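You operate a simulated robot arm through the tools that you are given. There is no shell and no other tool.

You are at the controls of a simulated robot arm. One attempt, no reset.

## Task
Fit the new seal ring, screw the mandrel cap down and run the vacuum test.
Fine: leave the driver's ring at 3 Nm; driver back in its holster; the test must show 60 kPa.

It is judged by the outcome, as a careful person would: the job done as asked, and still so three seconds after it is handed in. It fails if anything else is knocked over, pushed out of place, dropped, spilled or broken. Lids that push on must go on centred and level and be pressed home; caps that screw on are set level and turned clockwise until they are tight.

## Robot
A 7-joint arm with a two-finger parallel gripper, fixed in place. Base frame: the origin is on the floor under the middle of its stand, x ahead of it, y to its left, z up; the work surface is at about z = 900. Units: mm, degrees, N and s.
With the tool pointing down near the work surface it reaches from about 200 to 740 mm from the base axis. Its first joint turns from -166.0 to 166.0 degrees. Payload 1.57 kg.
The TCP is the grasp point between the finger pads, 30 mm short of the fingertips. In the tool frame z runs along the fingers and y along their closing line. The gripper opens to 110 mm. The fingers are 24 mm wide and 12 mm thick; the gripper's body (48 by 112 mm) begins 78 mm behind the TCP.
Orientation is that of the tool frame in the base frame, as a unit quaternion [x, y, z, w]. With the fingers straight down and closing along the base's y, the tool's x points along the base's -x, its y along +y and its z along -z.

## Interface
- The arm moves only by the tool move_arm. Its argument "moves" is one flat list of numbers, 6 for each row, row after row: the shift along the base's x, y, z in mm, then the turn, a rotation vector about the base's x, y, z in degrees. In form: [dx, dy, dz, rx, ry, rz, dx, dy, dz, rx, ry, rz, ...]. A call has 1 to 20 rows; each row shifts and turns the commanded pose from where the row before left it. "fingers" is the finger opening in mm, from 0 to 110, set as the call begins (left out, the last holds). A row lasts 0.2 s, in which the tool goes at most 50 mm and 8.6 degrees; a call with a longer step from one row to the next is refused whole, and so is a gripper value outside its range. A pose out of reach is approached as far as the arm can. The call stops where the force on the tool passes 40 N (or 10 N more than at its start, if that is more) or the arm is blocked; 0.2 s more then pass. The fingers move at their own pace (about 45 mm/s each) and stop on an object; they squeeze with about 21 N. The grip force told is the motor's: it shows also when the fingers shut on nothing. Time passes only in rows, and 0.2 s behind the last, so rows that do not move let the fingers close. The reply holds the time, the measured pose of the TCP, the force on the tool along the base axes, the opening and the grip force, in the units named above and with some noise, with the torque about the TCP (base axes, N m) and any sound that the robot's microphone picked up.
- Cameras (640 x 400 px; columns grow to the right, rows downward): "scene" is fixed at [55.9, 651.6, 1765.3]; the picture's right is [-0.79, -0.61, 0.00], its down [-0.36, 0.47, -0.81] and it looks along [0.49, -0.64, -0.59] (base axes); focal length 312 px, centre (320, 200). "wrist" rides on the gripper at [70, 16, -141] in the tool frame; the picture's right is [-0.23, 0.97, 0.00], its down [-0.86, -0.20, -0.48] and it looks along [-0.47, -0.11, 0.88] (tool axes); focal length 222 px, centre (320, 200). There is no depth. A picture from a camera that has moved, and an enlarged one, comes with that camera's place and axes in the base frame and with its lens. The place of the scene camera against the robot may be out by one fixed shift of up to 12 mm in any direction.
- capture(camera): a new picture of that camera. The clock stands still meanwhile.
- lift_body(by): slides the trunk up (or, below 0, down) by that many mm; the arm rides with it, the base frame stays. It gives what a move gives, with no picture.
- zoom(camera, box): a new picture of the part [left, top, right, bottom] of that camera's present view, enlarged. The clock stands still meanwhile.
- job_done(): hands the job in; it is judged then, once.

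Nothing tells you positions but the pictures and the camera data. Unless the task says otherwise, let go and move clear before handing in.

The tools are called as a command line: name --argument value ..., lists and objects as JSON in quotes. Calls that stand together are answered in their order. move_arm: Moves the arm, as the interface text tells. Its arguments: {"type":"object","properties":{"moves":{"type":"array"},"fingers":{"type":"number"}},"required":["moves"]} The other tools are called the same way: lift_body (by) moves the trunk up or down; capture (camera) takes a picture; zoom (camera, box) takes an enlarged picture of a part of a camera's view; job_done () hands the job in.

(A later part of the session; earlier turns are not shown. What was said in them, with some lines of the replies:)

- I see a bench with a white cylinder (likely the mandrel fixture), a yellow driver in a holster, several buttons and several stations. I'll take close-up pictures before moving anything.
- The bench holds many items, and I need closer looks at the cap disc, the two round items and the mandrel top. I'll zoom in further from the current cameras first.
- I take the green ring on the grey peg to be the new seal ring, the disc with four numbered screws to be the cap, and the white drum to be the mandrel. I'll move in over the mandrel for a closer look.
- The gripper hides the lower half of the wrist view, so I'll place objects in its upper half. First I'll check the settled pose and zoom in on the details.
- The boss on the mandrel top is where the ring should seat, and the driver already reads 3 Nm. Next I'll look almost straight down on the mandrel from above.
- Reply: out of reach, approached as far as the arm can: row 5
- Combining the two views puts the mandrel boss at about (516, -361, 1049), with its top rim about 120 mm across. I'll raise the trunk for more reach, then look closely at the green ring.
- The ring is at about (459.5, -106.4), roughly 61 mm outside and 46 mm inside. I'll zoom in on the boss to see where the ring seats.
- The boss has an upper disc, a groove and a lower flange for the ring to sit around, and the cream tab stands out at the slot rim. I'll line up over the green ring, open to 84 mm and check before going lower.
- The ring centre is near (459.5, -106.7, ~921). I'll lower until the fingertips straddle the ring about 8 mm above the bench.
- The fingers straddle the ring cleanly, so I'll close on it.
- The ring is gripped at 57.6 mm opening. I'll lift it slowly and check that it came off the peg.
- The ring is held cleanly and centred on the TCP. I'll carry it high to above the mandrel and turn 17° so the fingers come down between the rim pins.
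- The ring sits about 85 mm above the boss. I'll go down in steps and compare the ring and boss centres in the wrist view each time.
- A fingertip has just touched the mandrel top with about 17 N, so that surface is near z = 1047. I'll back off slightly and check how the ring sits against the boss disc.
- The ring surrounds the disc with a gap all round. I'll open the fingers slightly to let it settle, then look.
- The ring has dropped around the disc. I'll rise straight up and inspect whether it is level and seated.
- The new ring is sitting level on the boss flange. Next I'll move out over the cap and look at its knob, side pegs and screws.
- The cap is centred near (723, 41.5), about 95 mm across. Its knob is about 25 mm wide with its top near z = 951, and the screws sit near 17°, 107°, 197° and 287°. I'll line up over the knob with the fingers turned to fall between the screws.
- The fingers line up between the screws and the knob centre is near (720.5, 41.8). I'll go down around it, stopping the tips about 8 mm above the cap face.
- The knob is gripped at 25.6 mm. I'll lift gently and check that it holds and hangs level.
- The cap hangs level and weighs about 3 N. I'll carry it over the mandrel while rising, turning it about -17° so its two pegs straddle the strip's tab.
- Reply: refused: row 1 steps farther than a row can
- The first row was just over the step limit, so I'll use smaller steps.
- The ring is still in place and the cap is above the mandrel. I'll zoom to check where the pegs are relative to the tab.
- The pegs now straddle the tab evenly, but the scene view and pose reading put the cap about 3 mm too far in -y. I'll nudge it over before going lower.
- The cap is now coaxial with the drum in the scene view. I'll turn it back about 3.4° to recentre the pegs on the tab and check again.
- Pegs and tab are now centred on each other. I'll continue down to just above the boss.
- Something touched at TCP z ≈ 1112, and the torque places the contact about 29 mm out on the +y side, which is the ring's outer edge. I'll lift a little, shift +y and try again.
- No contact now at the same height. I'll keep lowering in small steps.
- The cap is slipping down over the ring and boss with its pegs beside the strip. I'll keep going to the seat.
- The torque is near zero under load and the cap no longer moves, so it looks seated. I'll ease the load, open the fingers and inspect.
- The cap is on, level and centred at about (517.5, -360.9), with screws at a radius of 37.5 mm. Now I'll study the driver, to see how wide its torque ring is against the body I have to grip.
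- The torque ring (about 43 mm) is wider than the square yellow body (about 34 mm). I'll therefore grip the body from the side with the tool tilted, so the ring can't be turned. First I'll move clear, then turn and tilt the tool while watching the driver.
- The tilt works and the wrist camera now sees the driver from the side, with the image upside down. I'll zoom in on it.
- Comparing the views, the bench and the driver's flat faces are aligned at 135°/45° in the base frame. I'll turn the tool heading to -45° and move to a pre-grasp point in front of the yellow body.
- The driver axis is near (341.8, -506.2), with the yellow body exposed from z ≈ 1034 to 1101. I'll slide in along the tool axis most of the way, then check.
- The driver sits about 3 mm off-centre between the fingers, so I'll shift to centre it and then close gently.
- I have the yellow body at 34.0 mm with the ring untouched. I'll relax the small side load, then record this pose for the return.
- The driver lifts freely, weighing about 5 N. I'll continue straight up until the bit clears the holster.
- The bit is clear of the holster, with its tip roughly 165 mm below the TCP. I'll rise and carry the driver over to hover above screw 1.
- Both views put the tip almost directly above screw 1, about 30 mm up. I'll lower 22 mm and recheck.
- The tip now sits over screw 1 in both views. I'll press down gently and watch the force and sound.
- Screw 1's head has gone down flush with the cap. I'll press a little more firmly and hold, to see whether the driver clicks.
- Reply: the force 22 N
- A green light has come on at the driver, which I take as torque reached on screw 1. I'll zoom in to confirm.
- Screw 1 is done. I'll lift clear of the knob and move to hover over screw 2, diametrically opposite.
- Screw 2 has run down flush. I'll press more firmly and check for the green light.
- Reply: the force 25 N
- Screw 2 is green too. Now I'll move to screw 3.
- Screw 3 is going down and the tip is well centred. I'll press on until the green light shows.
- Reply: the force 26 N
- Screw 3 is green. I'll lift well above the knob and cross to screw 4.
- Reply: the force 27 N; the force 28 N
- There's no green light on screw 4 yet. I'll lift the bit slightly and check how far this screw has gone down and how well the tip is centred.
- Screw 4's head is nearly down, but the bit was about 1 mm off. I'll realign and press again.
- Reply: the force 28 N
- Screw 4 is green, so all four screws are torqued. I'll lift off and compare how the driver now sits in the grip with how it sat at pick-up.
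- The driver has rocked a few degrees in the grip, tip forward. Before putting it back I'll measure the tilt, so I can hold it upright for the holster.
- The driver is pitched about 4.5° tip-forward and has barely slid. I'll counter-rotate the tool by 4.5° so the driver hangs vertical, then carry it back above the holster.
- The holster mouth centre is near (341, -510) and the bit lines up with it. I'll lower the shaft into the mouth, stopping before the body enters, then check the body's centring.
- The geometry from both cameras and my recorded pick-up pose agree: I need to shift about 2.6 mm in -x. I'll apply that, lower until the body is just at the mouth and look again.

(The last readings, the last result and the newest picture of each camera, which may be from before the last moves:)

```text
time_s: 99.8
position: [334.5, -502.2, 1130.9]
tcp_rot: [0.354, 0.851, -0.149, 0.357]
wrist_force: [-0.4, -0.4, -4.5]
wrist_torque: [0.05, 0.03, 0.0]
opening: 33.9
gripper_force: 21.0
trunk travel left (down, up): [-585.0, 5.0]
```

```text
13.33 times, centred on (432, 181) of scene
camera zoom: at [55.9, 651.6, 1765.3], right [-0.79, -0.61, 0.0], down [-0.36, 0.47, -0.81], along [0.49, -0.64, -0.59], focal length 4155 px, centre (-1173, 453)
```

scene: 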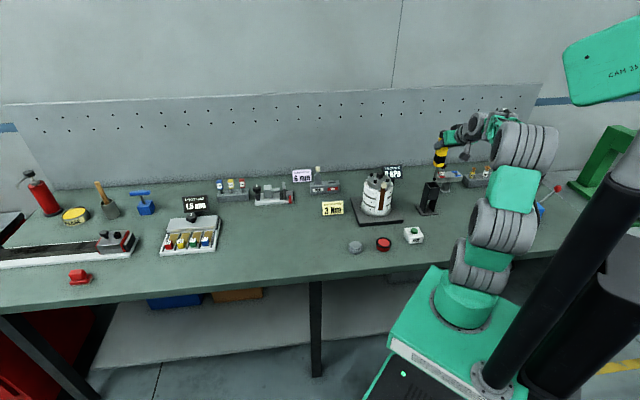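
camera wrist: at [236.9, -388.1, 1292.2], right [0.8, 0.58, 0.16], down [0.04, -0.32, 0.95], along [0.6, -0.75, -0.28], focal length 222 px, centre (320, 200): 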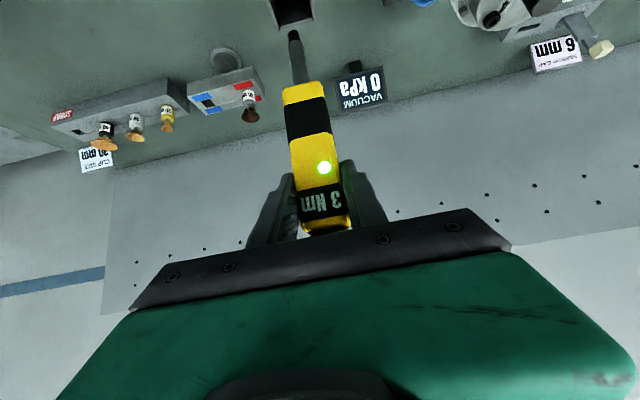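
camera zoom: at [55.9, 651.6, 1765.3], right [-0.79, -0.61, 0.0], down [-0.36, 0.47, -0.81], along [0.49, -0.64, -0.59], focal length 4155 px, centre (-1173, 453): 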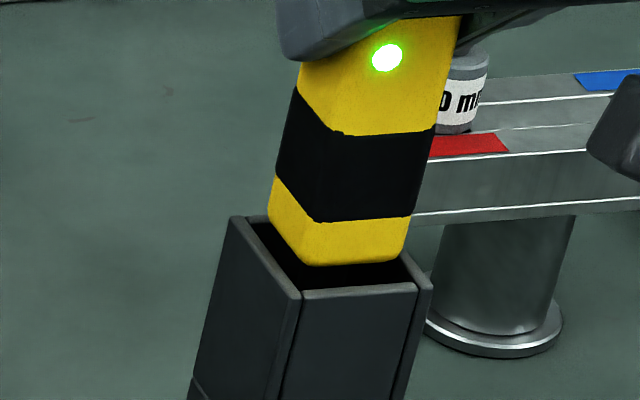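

Both views now show the body inside the mouth outline. I'll lower slowly and watch the forces.

move_arm --moves '[-0.4, 0.4, -3, 0, 0, 0, 0, 0, -3, 0, 0, 0, 0, 0, -3, 0, 0, 0, 0, 0, 0, 0, 0, 0]'

zoom --camera "wrist" --box '[265, 30, 365, 130]'

zoom --camera "scene" --box '[416, 166, 448, 196]'

```text
time_s: 100.8
position: [333.2, -502.6, 1121.1]
tcp_rot: [0.354, 0.851, -0.149, 0.357]
wrist_force: [0.0, 0.4, -5.9]
wrist_torque: [0.01, 0.07, 0.01]
opening: 34.1
gripper_force: 21.2
trunk travel left (down, up): [-585.0, 5.0]
```

```text
4.00 times, centred on (315, 80) of wrist
camera zoom: at [240.2, -386.1, 1171.9], right [0.8, 0.58, 0.16], down [0.04, -0.32, 0.95], along [0.6, -0.75, -0.28], focal length 888 px, centre (340, 680)
```

zoom: 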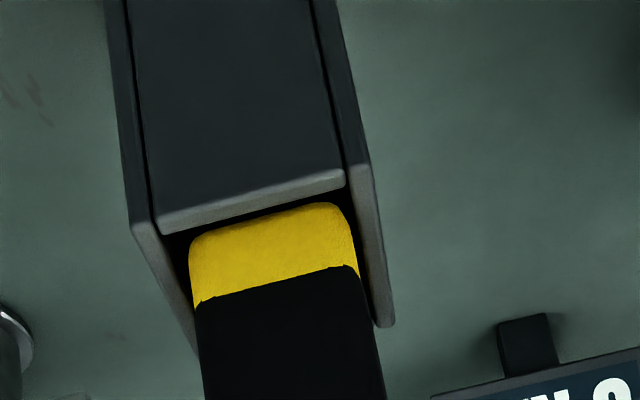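

```text
13.33 times, centred on (432, 181) of scene
camera zoom: at [55.9, 651.6, 1765.3], right [-0.79, -0.61, 0.0], down [-0.36, 0.47, -0.81], along [0.49, -0.64, -0.59], focal length 4155 px, centre (-1173, 453)
```

zoom: 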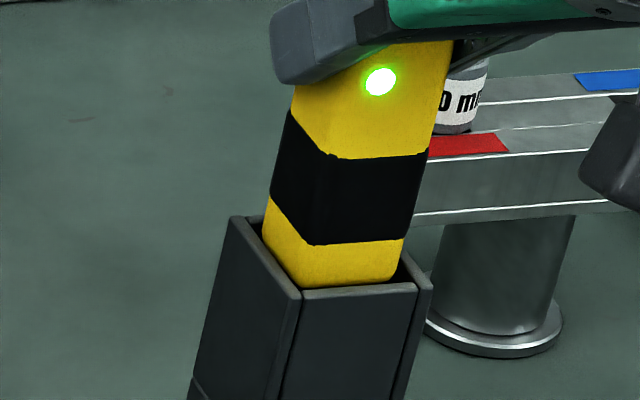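

The body is entering the mouth with no side force. I'll continue down in small steps.

move_arm --moves '[0, 0, -3, 0, 0, 0, 0, 0, -3, 0, 0, 0, 0, 0, -3, 0, 0, 0, 0, 0, 0, 0, 0, 0]'

zoom --camera "wrist" --box '[265, 50, 365, 150]'

zoom --camera "scene" --box '[416, 166, 448, 196]'

```text
time_s: 101.8
position: [334.6, -503.7, 1113.2]
tcp_rot: [0.354, 0.851, -0.148, 0.357]
wrist_force: [-0.3, 0.0, -4.9]
wrist_torque: [0.04, 0.02, 0.0]
opening: 34.0
gripper_force: 20.5
trunk travel left (down, up): [-585.0, 5.0]
```

```text
4.00 times, centred on (315, 100) of wrist
camera zoom: at [239.2, -386.6, 1163.2], right [0.8, 0.58, 0.16], down [0.04, -0.32, 0.95], along [0.6, -0.75, -0.28], focal length 888 px, centre (340, 600)
```

zoom: 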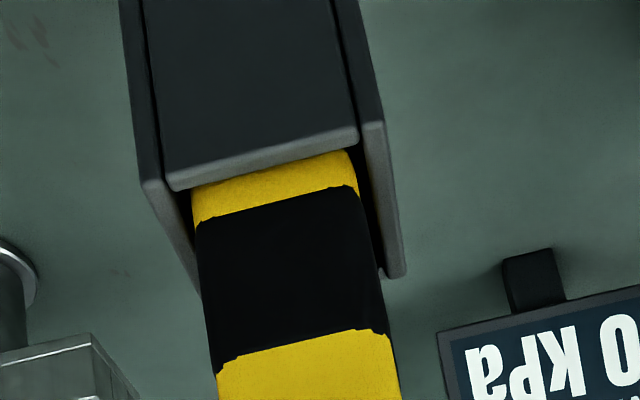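

```text
13.33 times, centred on (432, 181) of scene
camera zoom: at [55.9, 651.6, 1765.3], right [-0.79, -0.61, 0.0], down [-0.36, 0.47, -0.81], along [0.49, -0.64, -0.59], focal length 4155 px, centre (-1173, 453)
```

zoom: 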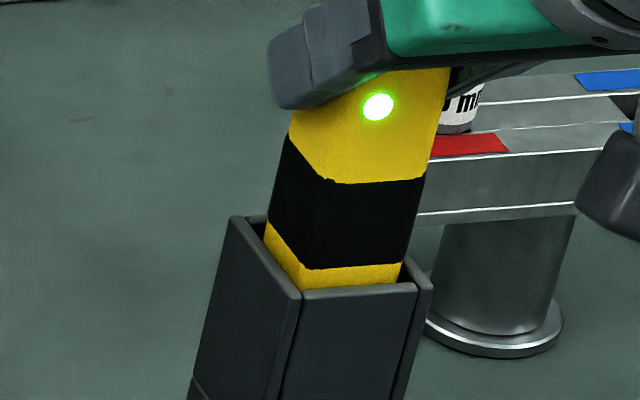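

The body is in the mouth and moving freely. I'll keep lowering.

move_arm --moves '[0, 0, -4, 0, 0, 0, 0, 0, -4, 0, 0, 0, 0, 0, -4, 0, 0, 0, 0, 0, 0, 0, 0, 0]'

move_arm --moves '[0, 0, -4, 0, 0, 0, 0, 0, -4, 0, 0, 0, 0, 0, -4, 0, 0, 0, 0, 0, 0, 0, 0, 0]'

zoom --camera "wrist" --box '[265, 70, 365, 210]'

zoom --camera "scene" --box '[412, 160, 452, 200]'

```text
time_s: 102.8
position: [333.5, -502.9, 1100.1]
tcp_rot: [0.354, 0.852, -0.148, 0.357]
wrist_force: [-0.2, 0.2, -5.2]
wrist_torque: [0.01, 0.01, 0.0]
opening: 33.9
gripper_force: 20.6
trunk travel left (down, up): [-585.0, 5.0]
```

```text
time_s: 103.8
position: [333.5, -502.1, 1088.0]
tcp_rot: [0.354, 0.852, -0.148, 0.357]
wrist_force: [0.1, -0.7, -5.4]
wrist_torque: [0.07, 0.0, 0.03]
opening: 34.1
gripper_force: 20.6
trunk travel left (down, up): [-585.0, 5.0]
```

```text
2.86 times, centred on (315, 140) of wrist
camera zoom: at [239.9, -386.1, 1137.8], right [0.8, 0.58, 0.16], down [0.04, -0.32, 0.95], along [0.6, -0.75, -0.28], focal length 635 px, centre (334, 371)
```

zoom: 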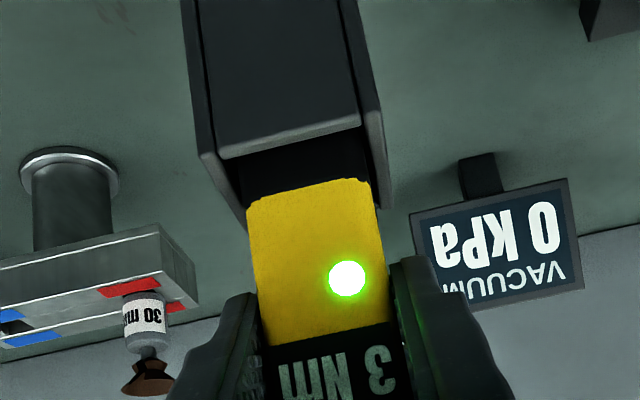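

```text
10.00 times, centred on (432, 180) of scene
camera zoom: at [55.9, 651.6, 1765.3], right [-0.79, -0.61, 0.0], down [-0.36, 0.47, -0.81], along [0.49, -0.64, -0.59], focal length 3116 px, centre (-800, 400)
```

zoom: 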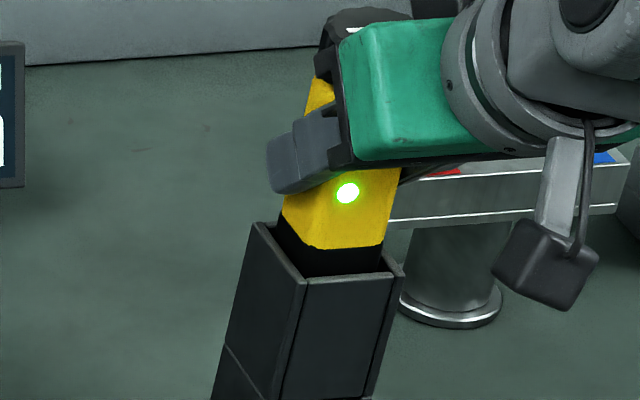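

move_arm --moves '[0, 0, -3, 0, 0, 0, 0, 0, -3, 0, 0, 0, 0, 0, -3, 0, 0, 0, 0, 0, 0, 0, 0, 0]'

move_arm --moves '[0, 0, -2, 0, 0, 0, 0, 0, -1.5, 0, 0, 0, 0, 0, 0, 0, 0, 0]'

zoom --camera "wrist" --box '[265, 90, 365, 230]'

zoom --camera "scene" --box '[412, 160, 452, 220]'

```text
time_s: 104.8
position: [333.6, -502.4, 1078.7]
tcp_rot: [0.353, 0.852, -0.148, 0.357]
wrist_force: [-0.1, -0.1, -4.2]
wrist_torque: [0.03, 0.03, -0.01]
opening: 34.1
gripper_force: 20.8
trunk travel left (down, up): [-585.0, 5.0]
```

```text
time_s: 105.6
position: [334.4, -502.7, 1074.0]
tcp_rot: [0.354, 0.852, -0.149, 0.356]
wrist_force: [0.0, 0.5, -4.5]
wrist_torque: [0.02, 0.03, 0.03]
opening: 33.7
gripper_force: 21.0
trunk travel left (down, up): [-585.0, 5.0]
```

```text
2.86 times, centred on (315, 160) of wrist
camera zoom: at [240.3, -385.6, 1124.8], right [0.8, 0.58, 0.16], down [0.04, -0.32, 0.95], along [0.6, -0.75, -0.28], focal length 635 px, centre (334, 314)
```

zoom: 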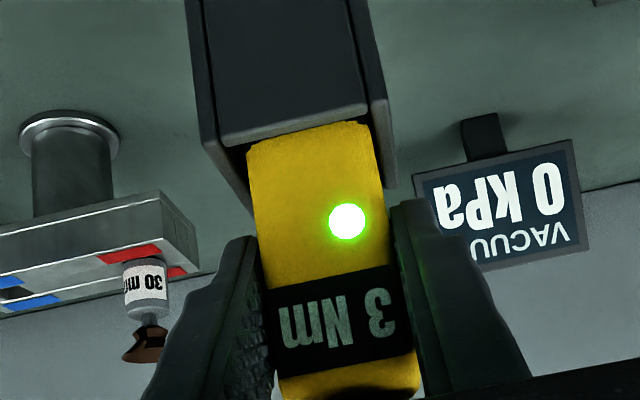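

```text
6.67 times, centred on (432, 190) of scene
camera zoom: at [55.9, 651.6, 1765.3], right [-0.79, -0.61, 0.0], down [-0.36, 0.47, -0.81], along [0.49, -0.64, -0.59], focal length 2078 px, centre (-427, 267)
```

zoom: 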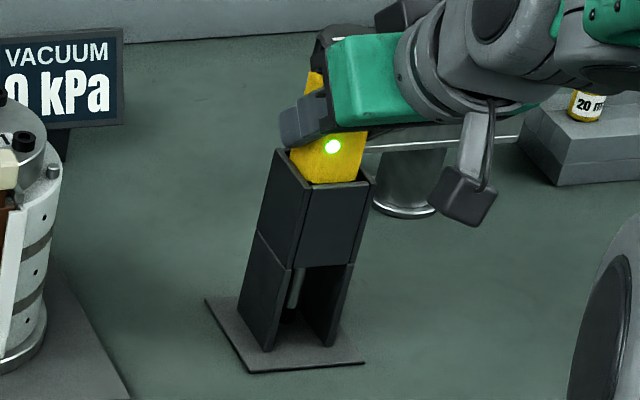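

move_arm --moves '[0, 0, -1.5, 0, 0, 0, 0, 0, -1.5, 0, 0, 0, 0, 0, 0, 0, 0, 0]'

zoom --camera "scene" --box '[412, 165, 452, 220]'

```text
time_s: 106.4
position: [334.6, -501.0, 1071.3]
tcp_rot: [0.354, 0.851, -0.148, 0.358]
wrist_force: [0.4, 0.2, -4.4]
wrist_torque: [0.0, 0.05, -0.01]
opening: 34.1
gripper_force: 20.8
trunk travel left (down, up): [-585.0, 5.0]
```

```text
7.27 times, centred on (432, 192) of scene
camera zoom: at [55.9, 651.6, 1765.3], right [-0.79, -0.61, 0.0], down [-0.36, 0.47, -0.81], along [0.49, -0.64, -0.59], focal length 2266 px, centre (-494, 254)
```

zoom: 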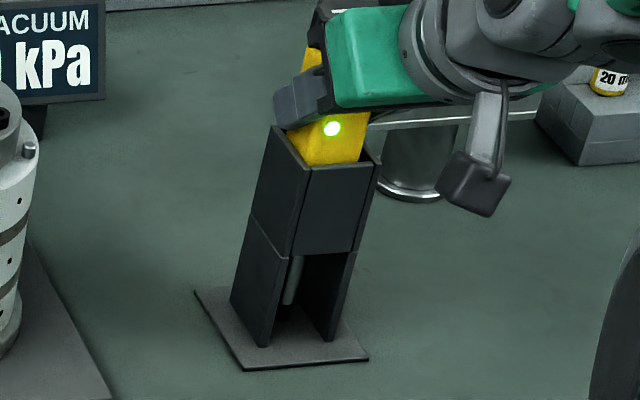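

move_arm --moves '[0, 0, -1.5, 0, 0, 0, 0, 0, -1.0, 0, 0, 0, 0, 0, 0, 0, 0, 0]'

zoom --camera "scene" --box '[415, 180, 445, 220]'

zoom --camera "wrist" --box '[265, 90, 365, 230]'

```text
time_s: 107.2
position: [334.5, -501.6, 1070.9]
tcp_rot: [0.353, 0.851, -0.15, 0.359]
wrist_force: [0.2, -1.0, 4.0]
wrist_torque: [-0.18, -0.21, -0.02]
opening: 34.0
gripper_force: 20.6
trunk travel left (down, up): [-585.0, 5.0]
```

```text
10.00 times, centred on (430, 200) of scene
camera zoom: at [55.9, 651.6, 1765.3], right [-0.79, -0.61, 0.0], down [-0.36, 0.47, -0.81], along [0.49, -0.64, -0.59], focal length 3116 px, centre (-780, 200)
```

zoom: 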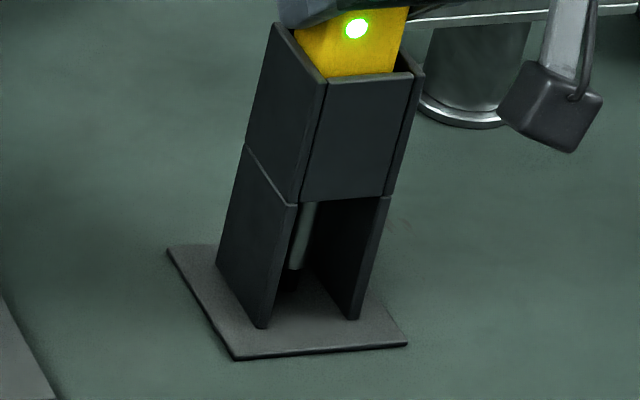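

```text
2.86 times, centred on (315, 160) of wrist
camera zoom: at [240.2, -384.3, 1120.6], right [0.8, 0.58, 0.16], down [0.04, -0.32, 0.95], along [0.6, -0.75, -0.28], focal length 635 px, centre (334, 314)
```

zoom: 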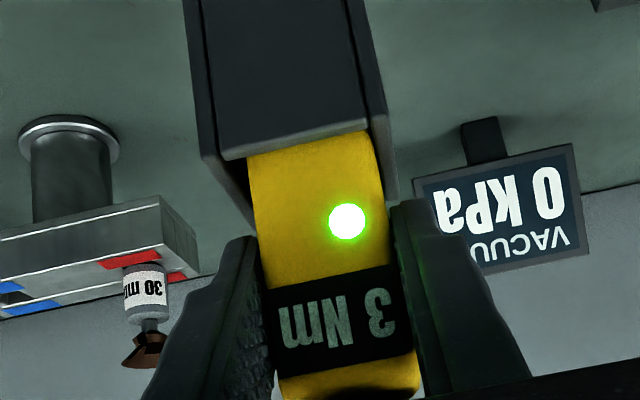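

The bit has touched the base plate and the view matches the original seated state. I'll release the driver.

move_arm --moves '[0, 0, 0.8, 0, 0, 0, 0, 0, 0, 0, 0, 0, 0, 0, 0, 0, 0, 0, 0, 0, 0, 0, 0, 0]' --fingers 64

zoom --camera "wrist" --box '[250, 90, 390, 250]'

zoom --camera "scene" --box '[405, 150, 465, 220]'

```text
time_s: 108.2
position: [335.0, -502.4, 1070.7]
tcp_rot: [0.353, 0.851, -0.149, 0.358]
wrist_force: [0.2, 0.0, 0.2]
wrist_torque: [-0.04, 0.03, -0.02]
opening: 63.9
gripper_force: 0.1
trunk travel left (down, up): [-585.0, 5.0]
```

```text
2.50 times, centred on (320, 170) of wrist
camera zoom: at [239.9, -384.5, 1120.5], right [0.8, 0.58, 0.16], down [0.04, -0.32, 0.95], along [0.6, -0.75, -0.28], focal length 555 px, centre (320, 275)
```

zoom: 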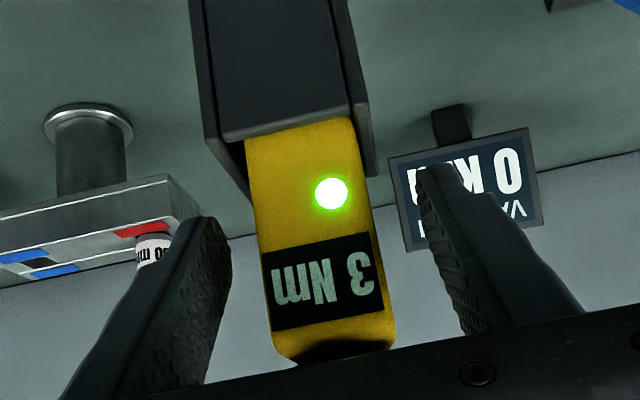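

```text
5.71 times, centred on (435, 185) of scene
camera zoom: at [55.9, 651.6, 1765.3], right [-0.79, -0.61, 0.0], down [-0.36, 0.47, -0.81], along [0.49, -0.64, -0.59], focal length 1781 px, centre (-337, 286)
```

zoom: 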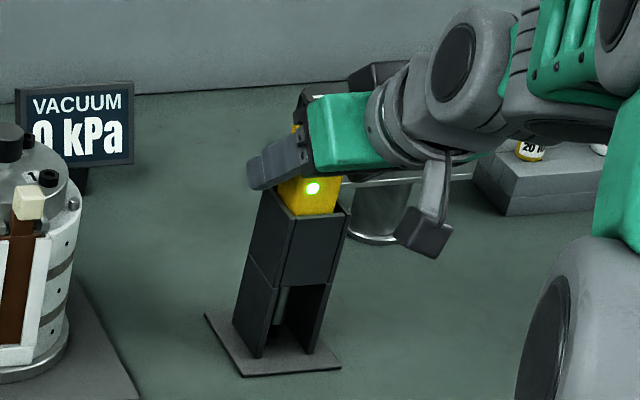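

Released cleanly. I'll back straight out along the tool axis.

move_arm --moves '[-7.6, 7.6, 10.5, 0, 0, 0, -7.6, 7.6, 10.5, 0, 0, 0, -7.6, 7.6, 10.5, 0, 0, 0, -7.6, 7.6, 10.5, 0, 0, 0, -15, 15, 20, 0, 0, 0, -15, 15, 20, 0, 0, 0, 0, 0, 0, 0, 0, 0]'

capture --camera "scene"

zoom --camera "scene" --box '[412, 155, 452, 220]'

capture --camera "wrist"

```text
time_s: 109.8
position: [272.6, -440.4, 1153.2]
tcp_rot: [0.354, 0.851, -0.149, 0.357]
wrist_force: [0.4, -0.2, -0.1]
wrist_torque: [-0.01, 0.02, 0.02]
opening: 64.1
gripper_force: 0.1
trunk travel left (down, up): [-585.0, 5.0]
```

```text
taken
```

scene: 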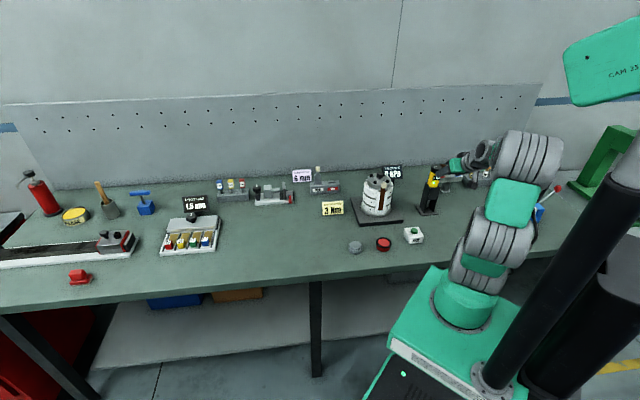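

```text
6.15 times, centred on (432, 188) of scene
camera zoom: at [55.9, 651.6, 1765.3], right [-0.79, -0.61, 0.0], down [-0.36, 0.47, -0.81], along [0.49, -0.64, -0.59], focal length 1918 px, centre (-369, 277)
```

zoom: 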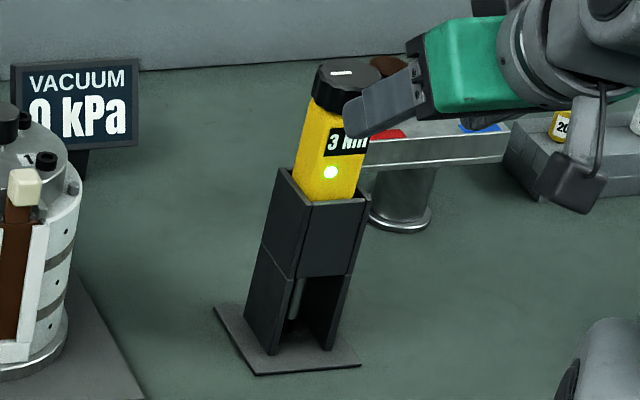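

```text
taken
camera wrist: at [177.4, -324.2, 1202.9], right [0.8, 0.58, 0.16], down [0.04, -0.32, 0.95], along [0.6, -0.75, -0.28], focal length 222 px, centre (320, 200)
```

wrist: 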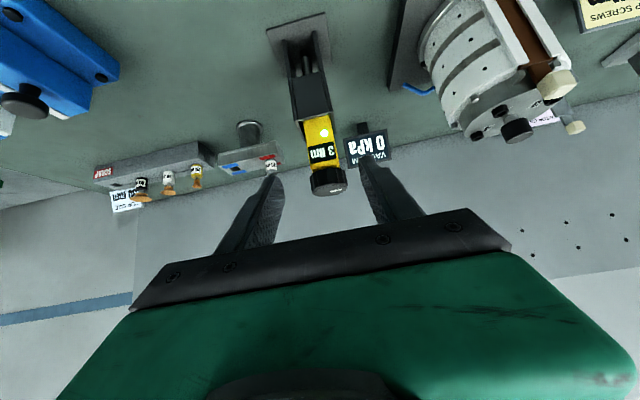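

The driver is back in its holster, upright and still reading 3 Nm. Next is the TEST button near (311, -298, 939). I'll move clear, bring the tool back to vertical and close the fingers.

move_arm --moves '[6, 30, 9, 0, 0, 0, 6, 30, 9, 0, 0, 0, 6, 30, 9, 0, 0, 0, 0, 0, 0, 5.37, 5.37, 0, 0, 0, 0, 5.37, 5.37, 0, 0, 0, 0, 5.37, 5.37, 0, 0, 0, 0, 5.37, 5.37, 0, 0, 0, 0, 5.37, 5.37, 0, 0, 0, 0, 5.37, 5.37, 0, 0, 0, 0, 0, 0, 0]' --fingers 0

capture --camera "wrist"

zoom --camera "scene" --box '[340, 150, 460, 260]'

```text
time_s: 112.0
position: [291.1, -351.5, 1180.2]
tcp_rot: [0.382, 0.924, 0.001, -0.001]
wrist_force: [0.8, 0.8, -1.1]
wrist_torque: [0.0, 0.01, -0.03]
opening: 0.0
gripper_force: 20.9
trunk travel left (down, up): [-585.0, 5.0]
```

```text
taken
camera wrist: at [254.1, -290.8, 1322.6], right [0.85, 0.53, 0.0], down [0.46, -0.75, 0.48], along [0.25, -0.41, -0.88], focal length 222 px, centre (320, 200)
```

wrist: 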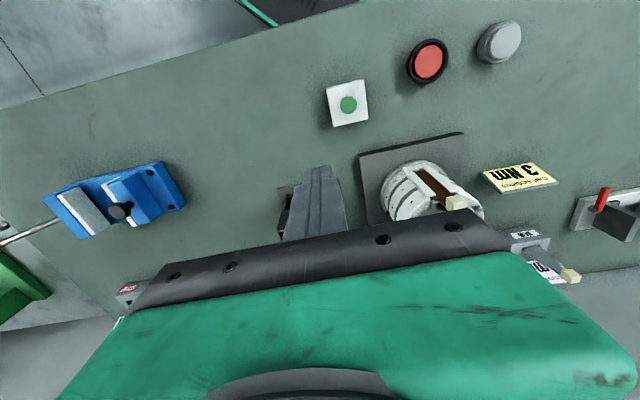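

```text
3.64 times, centred on (400, 205) of scene
camera zoom: at [55.9, 651.6, 1765.3], right [-0.79, -0.61, 0.0], down [-0.36, 0.47, -0.81], along [0.49, -0.64, -0.59], focal length 1133 px, centre (29, 182)
```

zoom: 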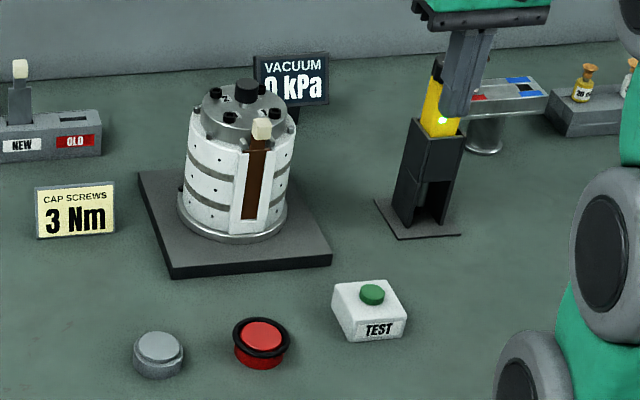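

The button is confirmed at about (310.8, -297.6, 939). I'll move down to hover over it.

move_arm --moves '[4.9, 13.5, -42.5, 0, 0, 0, 4.9, 13.5, -42.5, 0, 0, 0, 4.9, 13.5, -42.5, 0, 0, 0, 5, 13.4, -42.5, 0, 0, 0, 0, 0, 0, 0, 0, 0]'

zoom --camera "wrist" --box '[240, 100, 400, 220]'

zoom --camera "scene" --box '[380, 200, 450, 255]'

```text
time_s: 113.2
position: [312.9, -298.4, 1009.2]
tcp_rot: [0.383, 0.924, 0.0, 0.0]
wrist_force: [0.5, 0.2, -0.8]
wrist_torque: [0.04, -0.01, -0.01]
opening: 0.0
gripper_force: 21.0
trunk travel left (down, up): [-585.0, 5.0]
```

```text
3.33 times, centred on (320, 160) of wrist
camera zoom: at [274.2, -238.8, 1151.5], right [0.85, 0.53, 0.0], down [0.46, -0.75, 0.48], along [0.25, -0.41, -0.88], focal length 740 px, centre (320, 333)
```

zoom: 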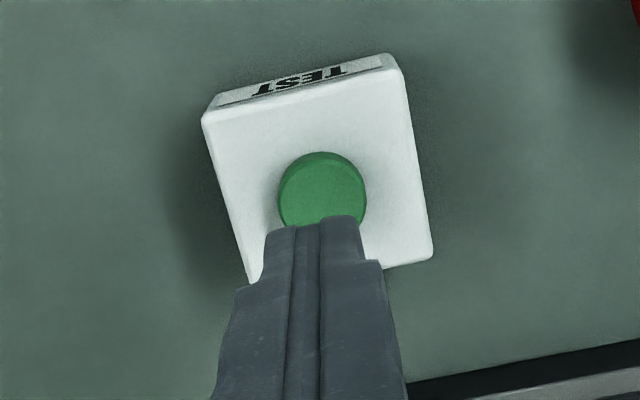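

```text
7.27 times, centred on (415, 228) of scene
camera zoom: at [55.9, 651.6, 1765.3], right [-0.79, -0.61, 0.0], down [-0.36, 0.47, -0.81], along [0.49, -0.64, -0.59], focal length 2266 px, centre (-371, 0)
```

zoom: 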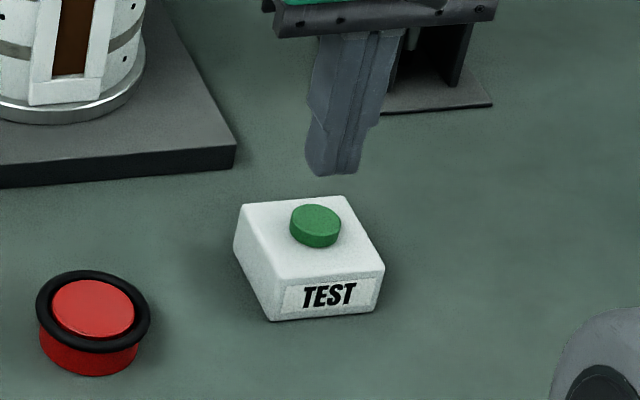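

move_arm --moves '[-2.4, 2.2, -12, 0, 0, 0, 0, 0, -12, 0, 0, 0, 0, 0, -10, 0, 0, 0, 0, 0, 0, 0, 0, 0]'

zoom --camera "wrist" --box '[240, 100, 400, 220]'

zoom --camera "scene" --box '[380, 200, 450, 255]'

```text
time_s: 114.2
position: [309.0, -296.6, 975.7]
tcp_rot: [0.383, 0.924, 0.0, -0.001]
wrist_force: [-0.2, -0.2, -0.2]
wrist_torque: [0.01, 0.01, 0.0]
opening: 0.1
gripper_force: 20.9
trunk travel left (down, up): [-585.0, 5.0]
```

```text
3.33 times, centred on (320, 160) of wrist
camera zoom: at [272.3, -236.0, 1118.4], right [0.85, 0.53, 0.0], down [0.46, -0.75, 0.48], along [0.25, -0.41, -0.88], focal length 740 px, centre (320, 333)
```

zoom: 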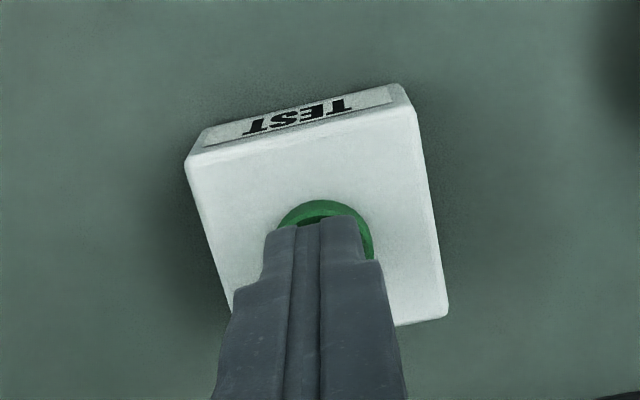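

```text
7.27 times, centred on (415, 228) of scene
camera zoom: at [55.9, 651.6, 1765.3], right [-0.79, -0.61, 0.0], down [-0.36, 0.47, -0.81], along [0.49, -0.64, -0.59], focal length 2266 px, centre (-371, 0)
```

zoom: 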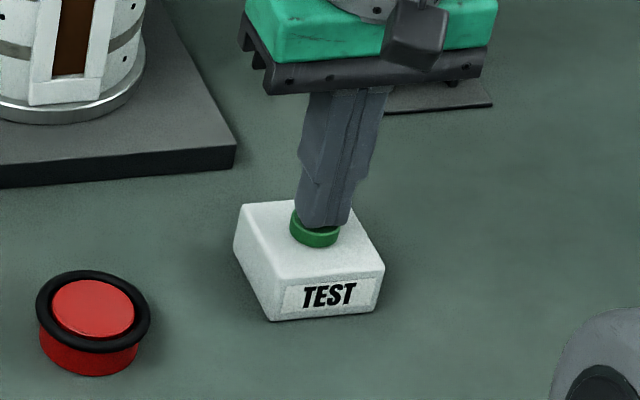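

The fingertips are over the button. I'll press it down gently.

move_arm --moves '[0.5, 0, -2.5, 0, 0, 0, 0, 0, -2.5, 0, 0, 0, 0, 0, -2.0, 0, 0, 0, 0, 0, 0, 0, 0, 0]'

move_arm --moves '[0, 0, -1.5, 0, 0, 0, 0, 0, 0, 0, 0, 0]'

zoom --camera "scene" --box '[350, 155, 450, 255]'

```text
time_s: 115.2
position: [310.3, -295.4, 969.0]
tcp_rot: [0.382, 0.924, -0.001, 0.0]
wrist_force: [1.0, -1.8, 4.8]
wrist_torque: [-0.06, -0.01, -0.01]
opening: 0.0
gripper_force: 21.4
trunk travel left (down, up): [-585.0, 5.0]
```

```text
time_s: 115.8
position: [310.7, -294.4, 968.2]
tcp_rot: [0.382, 0.924, -0.001, 0.001]
wrist_force: [1.1, -1.1, 9.5]
wrist_torque: [-0.04, -0.02, 0.01]
opening: 0.0
gripper_force: 20.6
trunk travel left (down, up): [-585.0, 5.0]
```

```text
4.00 times, centred on (400, 205) of scene
camera zoom: at [55.9, 651.6, 1765.3], right [-0.79, -0.61, 0.0], down [-0.36, 0.47, -0.81], along [0.49, -0.64, -0.59], focal length 1247 px, centre (0, 180)
```

zoom: 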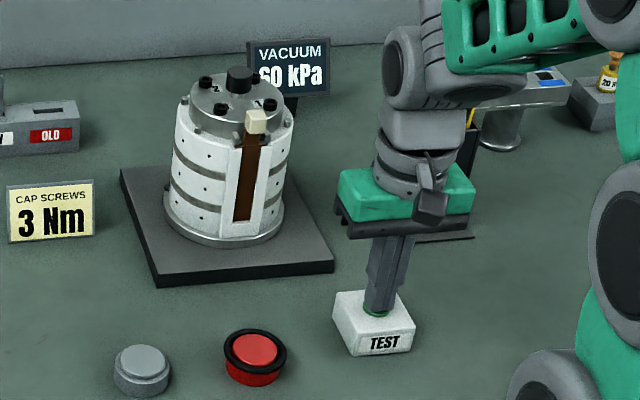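

The display has changed to about 60 kPa. I'll lift off the button and confirm the reading holds.

move_arm --moves '[0, 0, 5, 0, 0, 0, 0, 0, 15, 0, 0, 0, 0, 0, 30, 0, 0, 0, 0, 0, 40, 0, 0, 0, 0, 0, 0, 0, 0, 0]'

zoom --camera "scene" --box '[360, 155, 420, 200]'

zoom --camera "scene" --box '[330, 140, 470, 260]'

```text
time_s: 117.0
position: [309.2, -291.8, 1059.7]
tcp_rot: [0.382, 0.924, 0.0, 0.0]
wrist_force: [-0.1, -0.8, 0.1]
wrist_torque: [0.03, 0.03, 0.04]
opening: 0.0
gripper_force: 20.6
trunk travel left (down, up): [-585.0, 5.0]
```

```text
8.89 times, centred on (390, 178) of scene
camera zoom: at [55.9, 651.6, 1765.3], right [-0.79, -0.61, 0.0], down [-0.36, 0.47, -0.81], along [0.49, -0.64, -0.59], focal length 2770 px, centre (-302, 400)
```

zoom: 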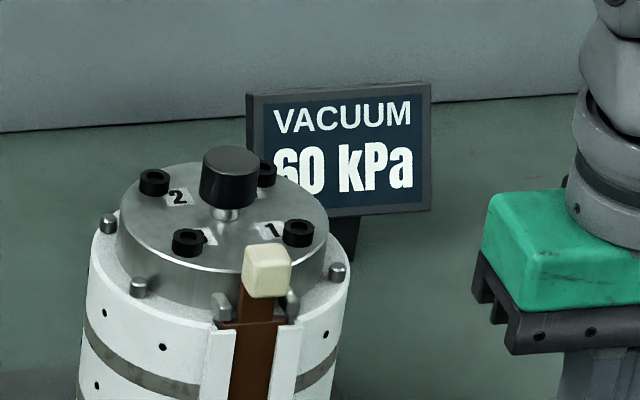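

```text
3.33 times, centred on (400, 200) of scene
camera zoom: at [55.9, 651.6, 1765.3], right [-0.79, -0.61, 0.0], down [-0.36, 0.47, -0.81], along [0.49, -0.64, -0.59], focal length 1039 px, centre (53, 200)
```

zoom: 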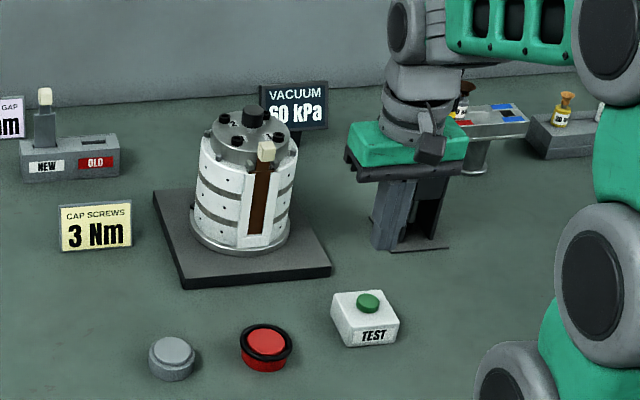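

It reads 60 kPa with the button released. I'll move the arm up and away and do a last check of the display, the driver and the bench.

move_arm --moves '[0, 10, 40, 0, 0, 0, 0, 10, 40, 0, 0, 0, 0, 10, 40, 0, 0, 0, 0, 10, 40, 0, 0, 0, 0, 0, 0, 0, 0, 0, 0, 0, 0, 0, 0, 0, 0, 0, 0, 0, 0, 0, 0, 0, 0, 0, 0, 0, 0, 0, 0, 0, 0, 0]'

capture --camera "scene"

zoom --camera "scene" --box '[370, 155, 460, 220]'

capture --camera "wrist"

```text
time_s: 119.0
position: [309.5, -253.1, 1218.5]
tcp_rot: [0.383, 0.924, 0.0, 0.0]
wrist_force: [0.9, 1.0, 0.5]
wrist_torque: [0.03, -0.02, -0.01]
opening: 0.0
gripper_force: 21.1
trunk travel left (down, up): [-585.0, 5.0]
```

```text
taken
```

scene: 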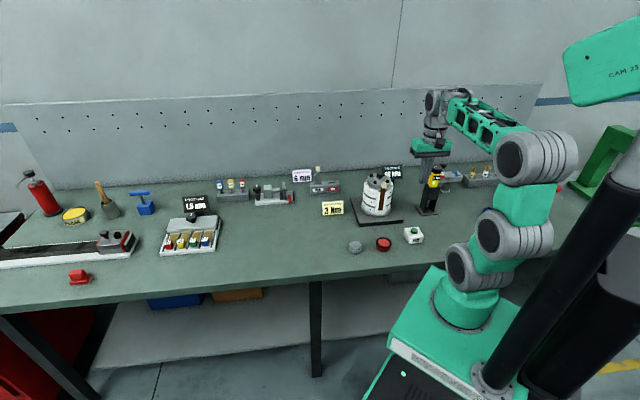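

```text
6.15 times, centred on (415, 188) of scene
camera zoom: at [55.9, 651.6, 1765.3], right [-0.79, -0.61, 0.0], down [-0.36, 0.47, -0.81], along [0.49, -0.64, -0.59], focal length 1918 px, centre (-265, 277)
```

zoom: 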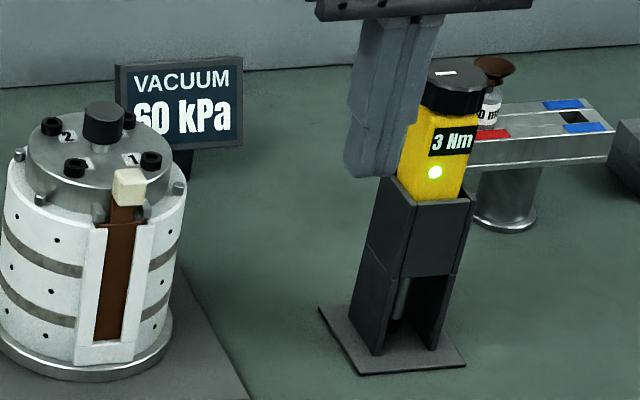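

```text
taken
camera wrist: at [271.9, -192.4, 1360.6], right [0.85, 0.53, 0.0], down [0.46, -0.75, 0.48], along [0.25, -0.41, -0.88], focal length 222 px, centre (320, 200)
```

wrist: 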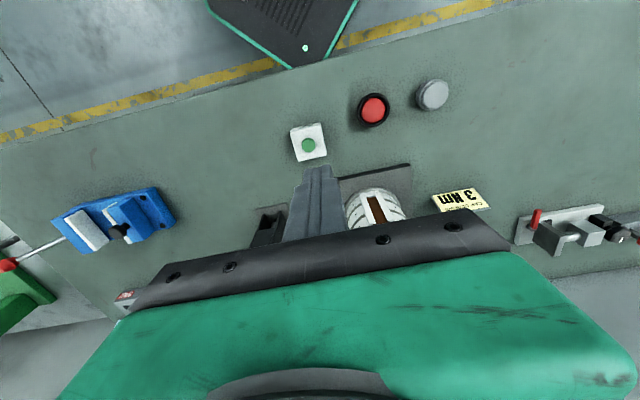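

The vacuum display holds at 60 kPa, and the cap is seated level with all four screws flush. The driver stands in its holster reading 3 Nm, nothing else on the bench has moved and the arm is clear, so I'm handing the job in.

job_done

```text
The job is handed in.
```

The new seal ring is fitted, the mandrel cap is screwed down, and the vacuum test reads 60 kPa. I've handed the job in.

- **Seal ring:** There were two rings on the bench and neither was labelled new or old. I fitted the green one from the grey peg, and took the black one on the red peg to be the old one. It sits level on the boss flange.
- **Cap:** It went on level and centred, with its two pegs either side of the strip's tab.
- **Screws:** I tightened them in order 1, 2, 3, 4, and the driver showed its green light on each. Screw 4 gave no light on the first press because the bit was about 1 mm off centre. It went green after I realigned and pressed again.
- **Driver:** I gripped it by the yellow body, so the torque ring was never turned. It is back upright in its holster, still reading 3 Nm.
- **Vacuum test:** I pressed TEST and the display went to 60 kPa. It still read 60 kPa about three seconds after I let go of the button.

In the last scene view, nothing else on the bench had moved or been knocked over, and the arm was clear.
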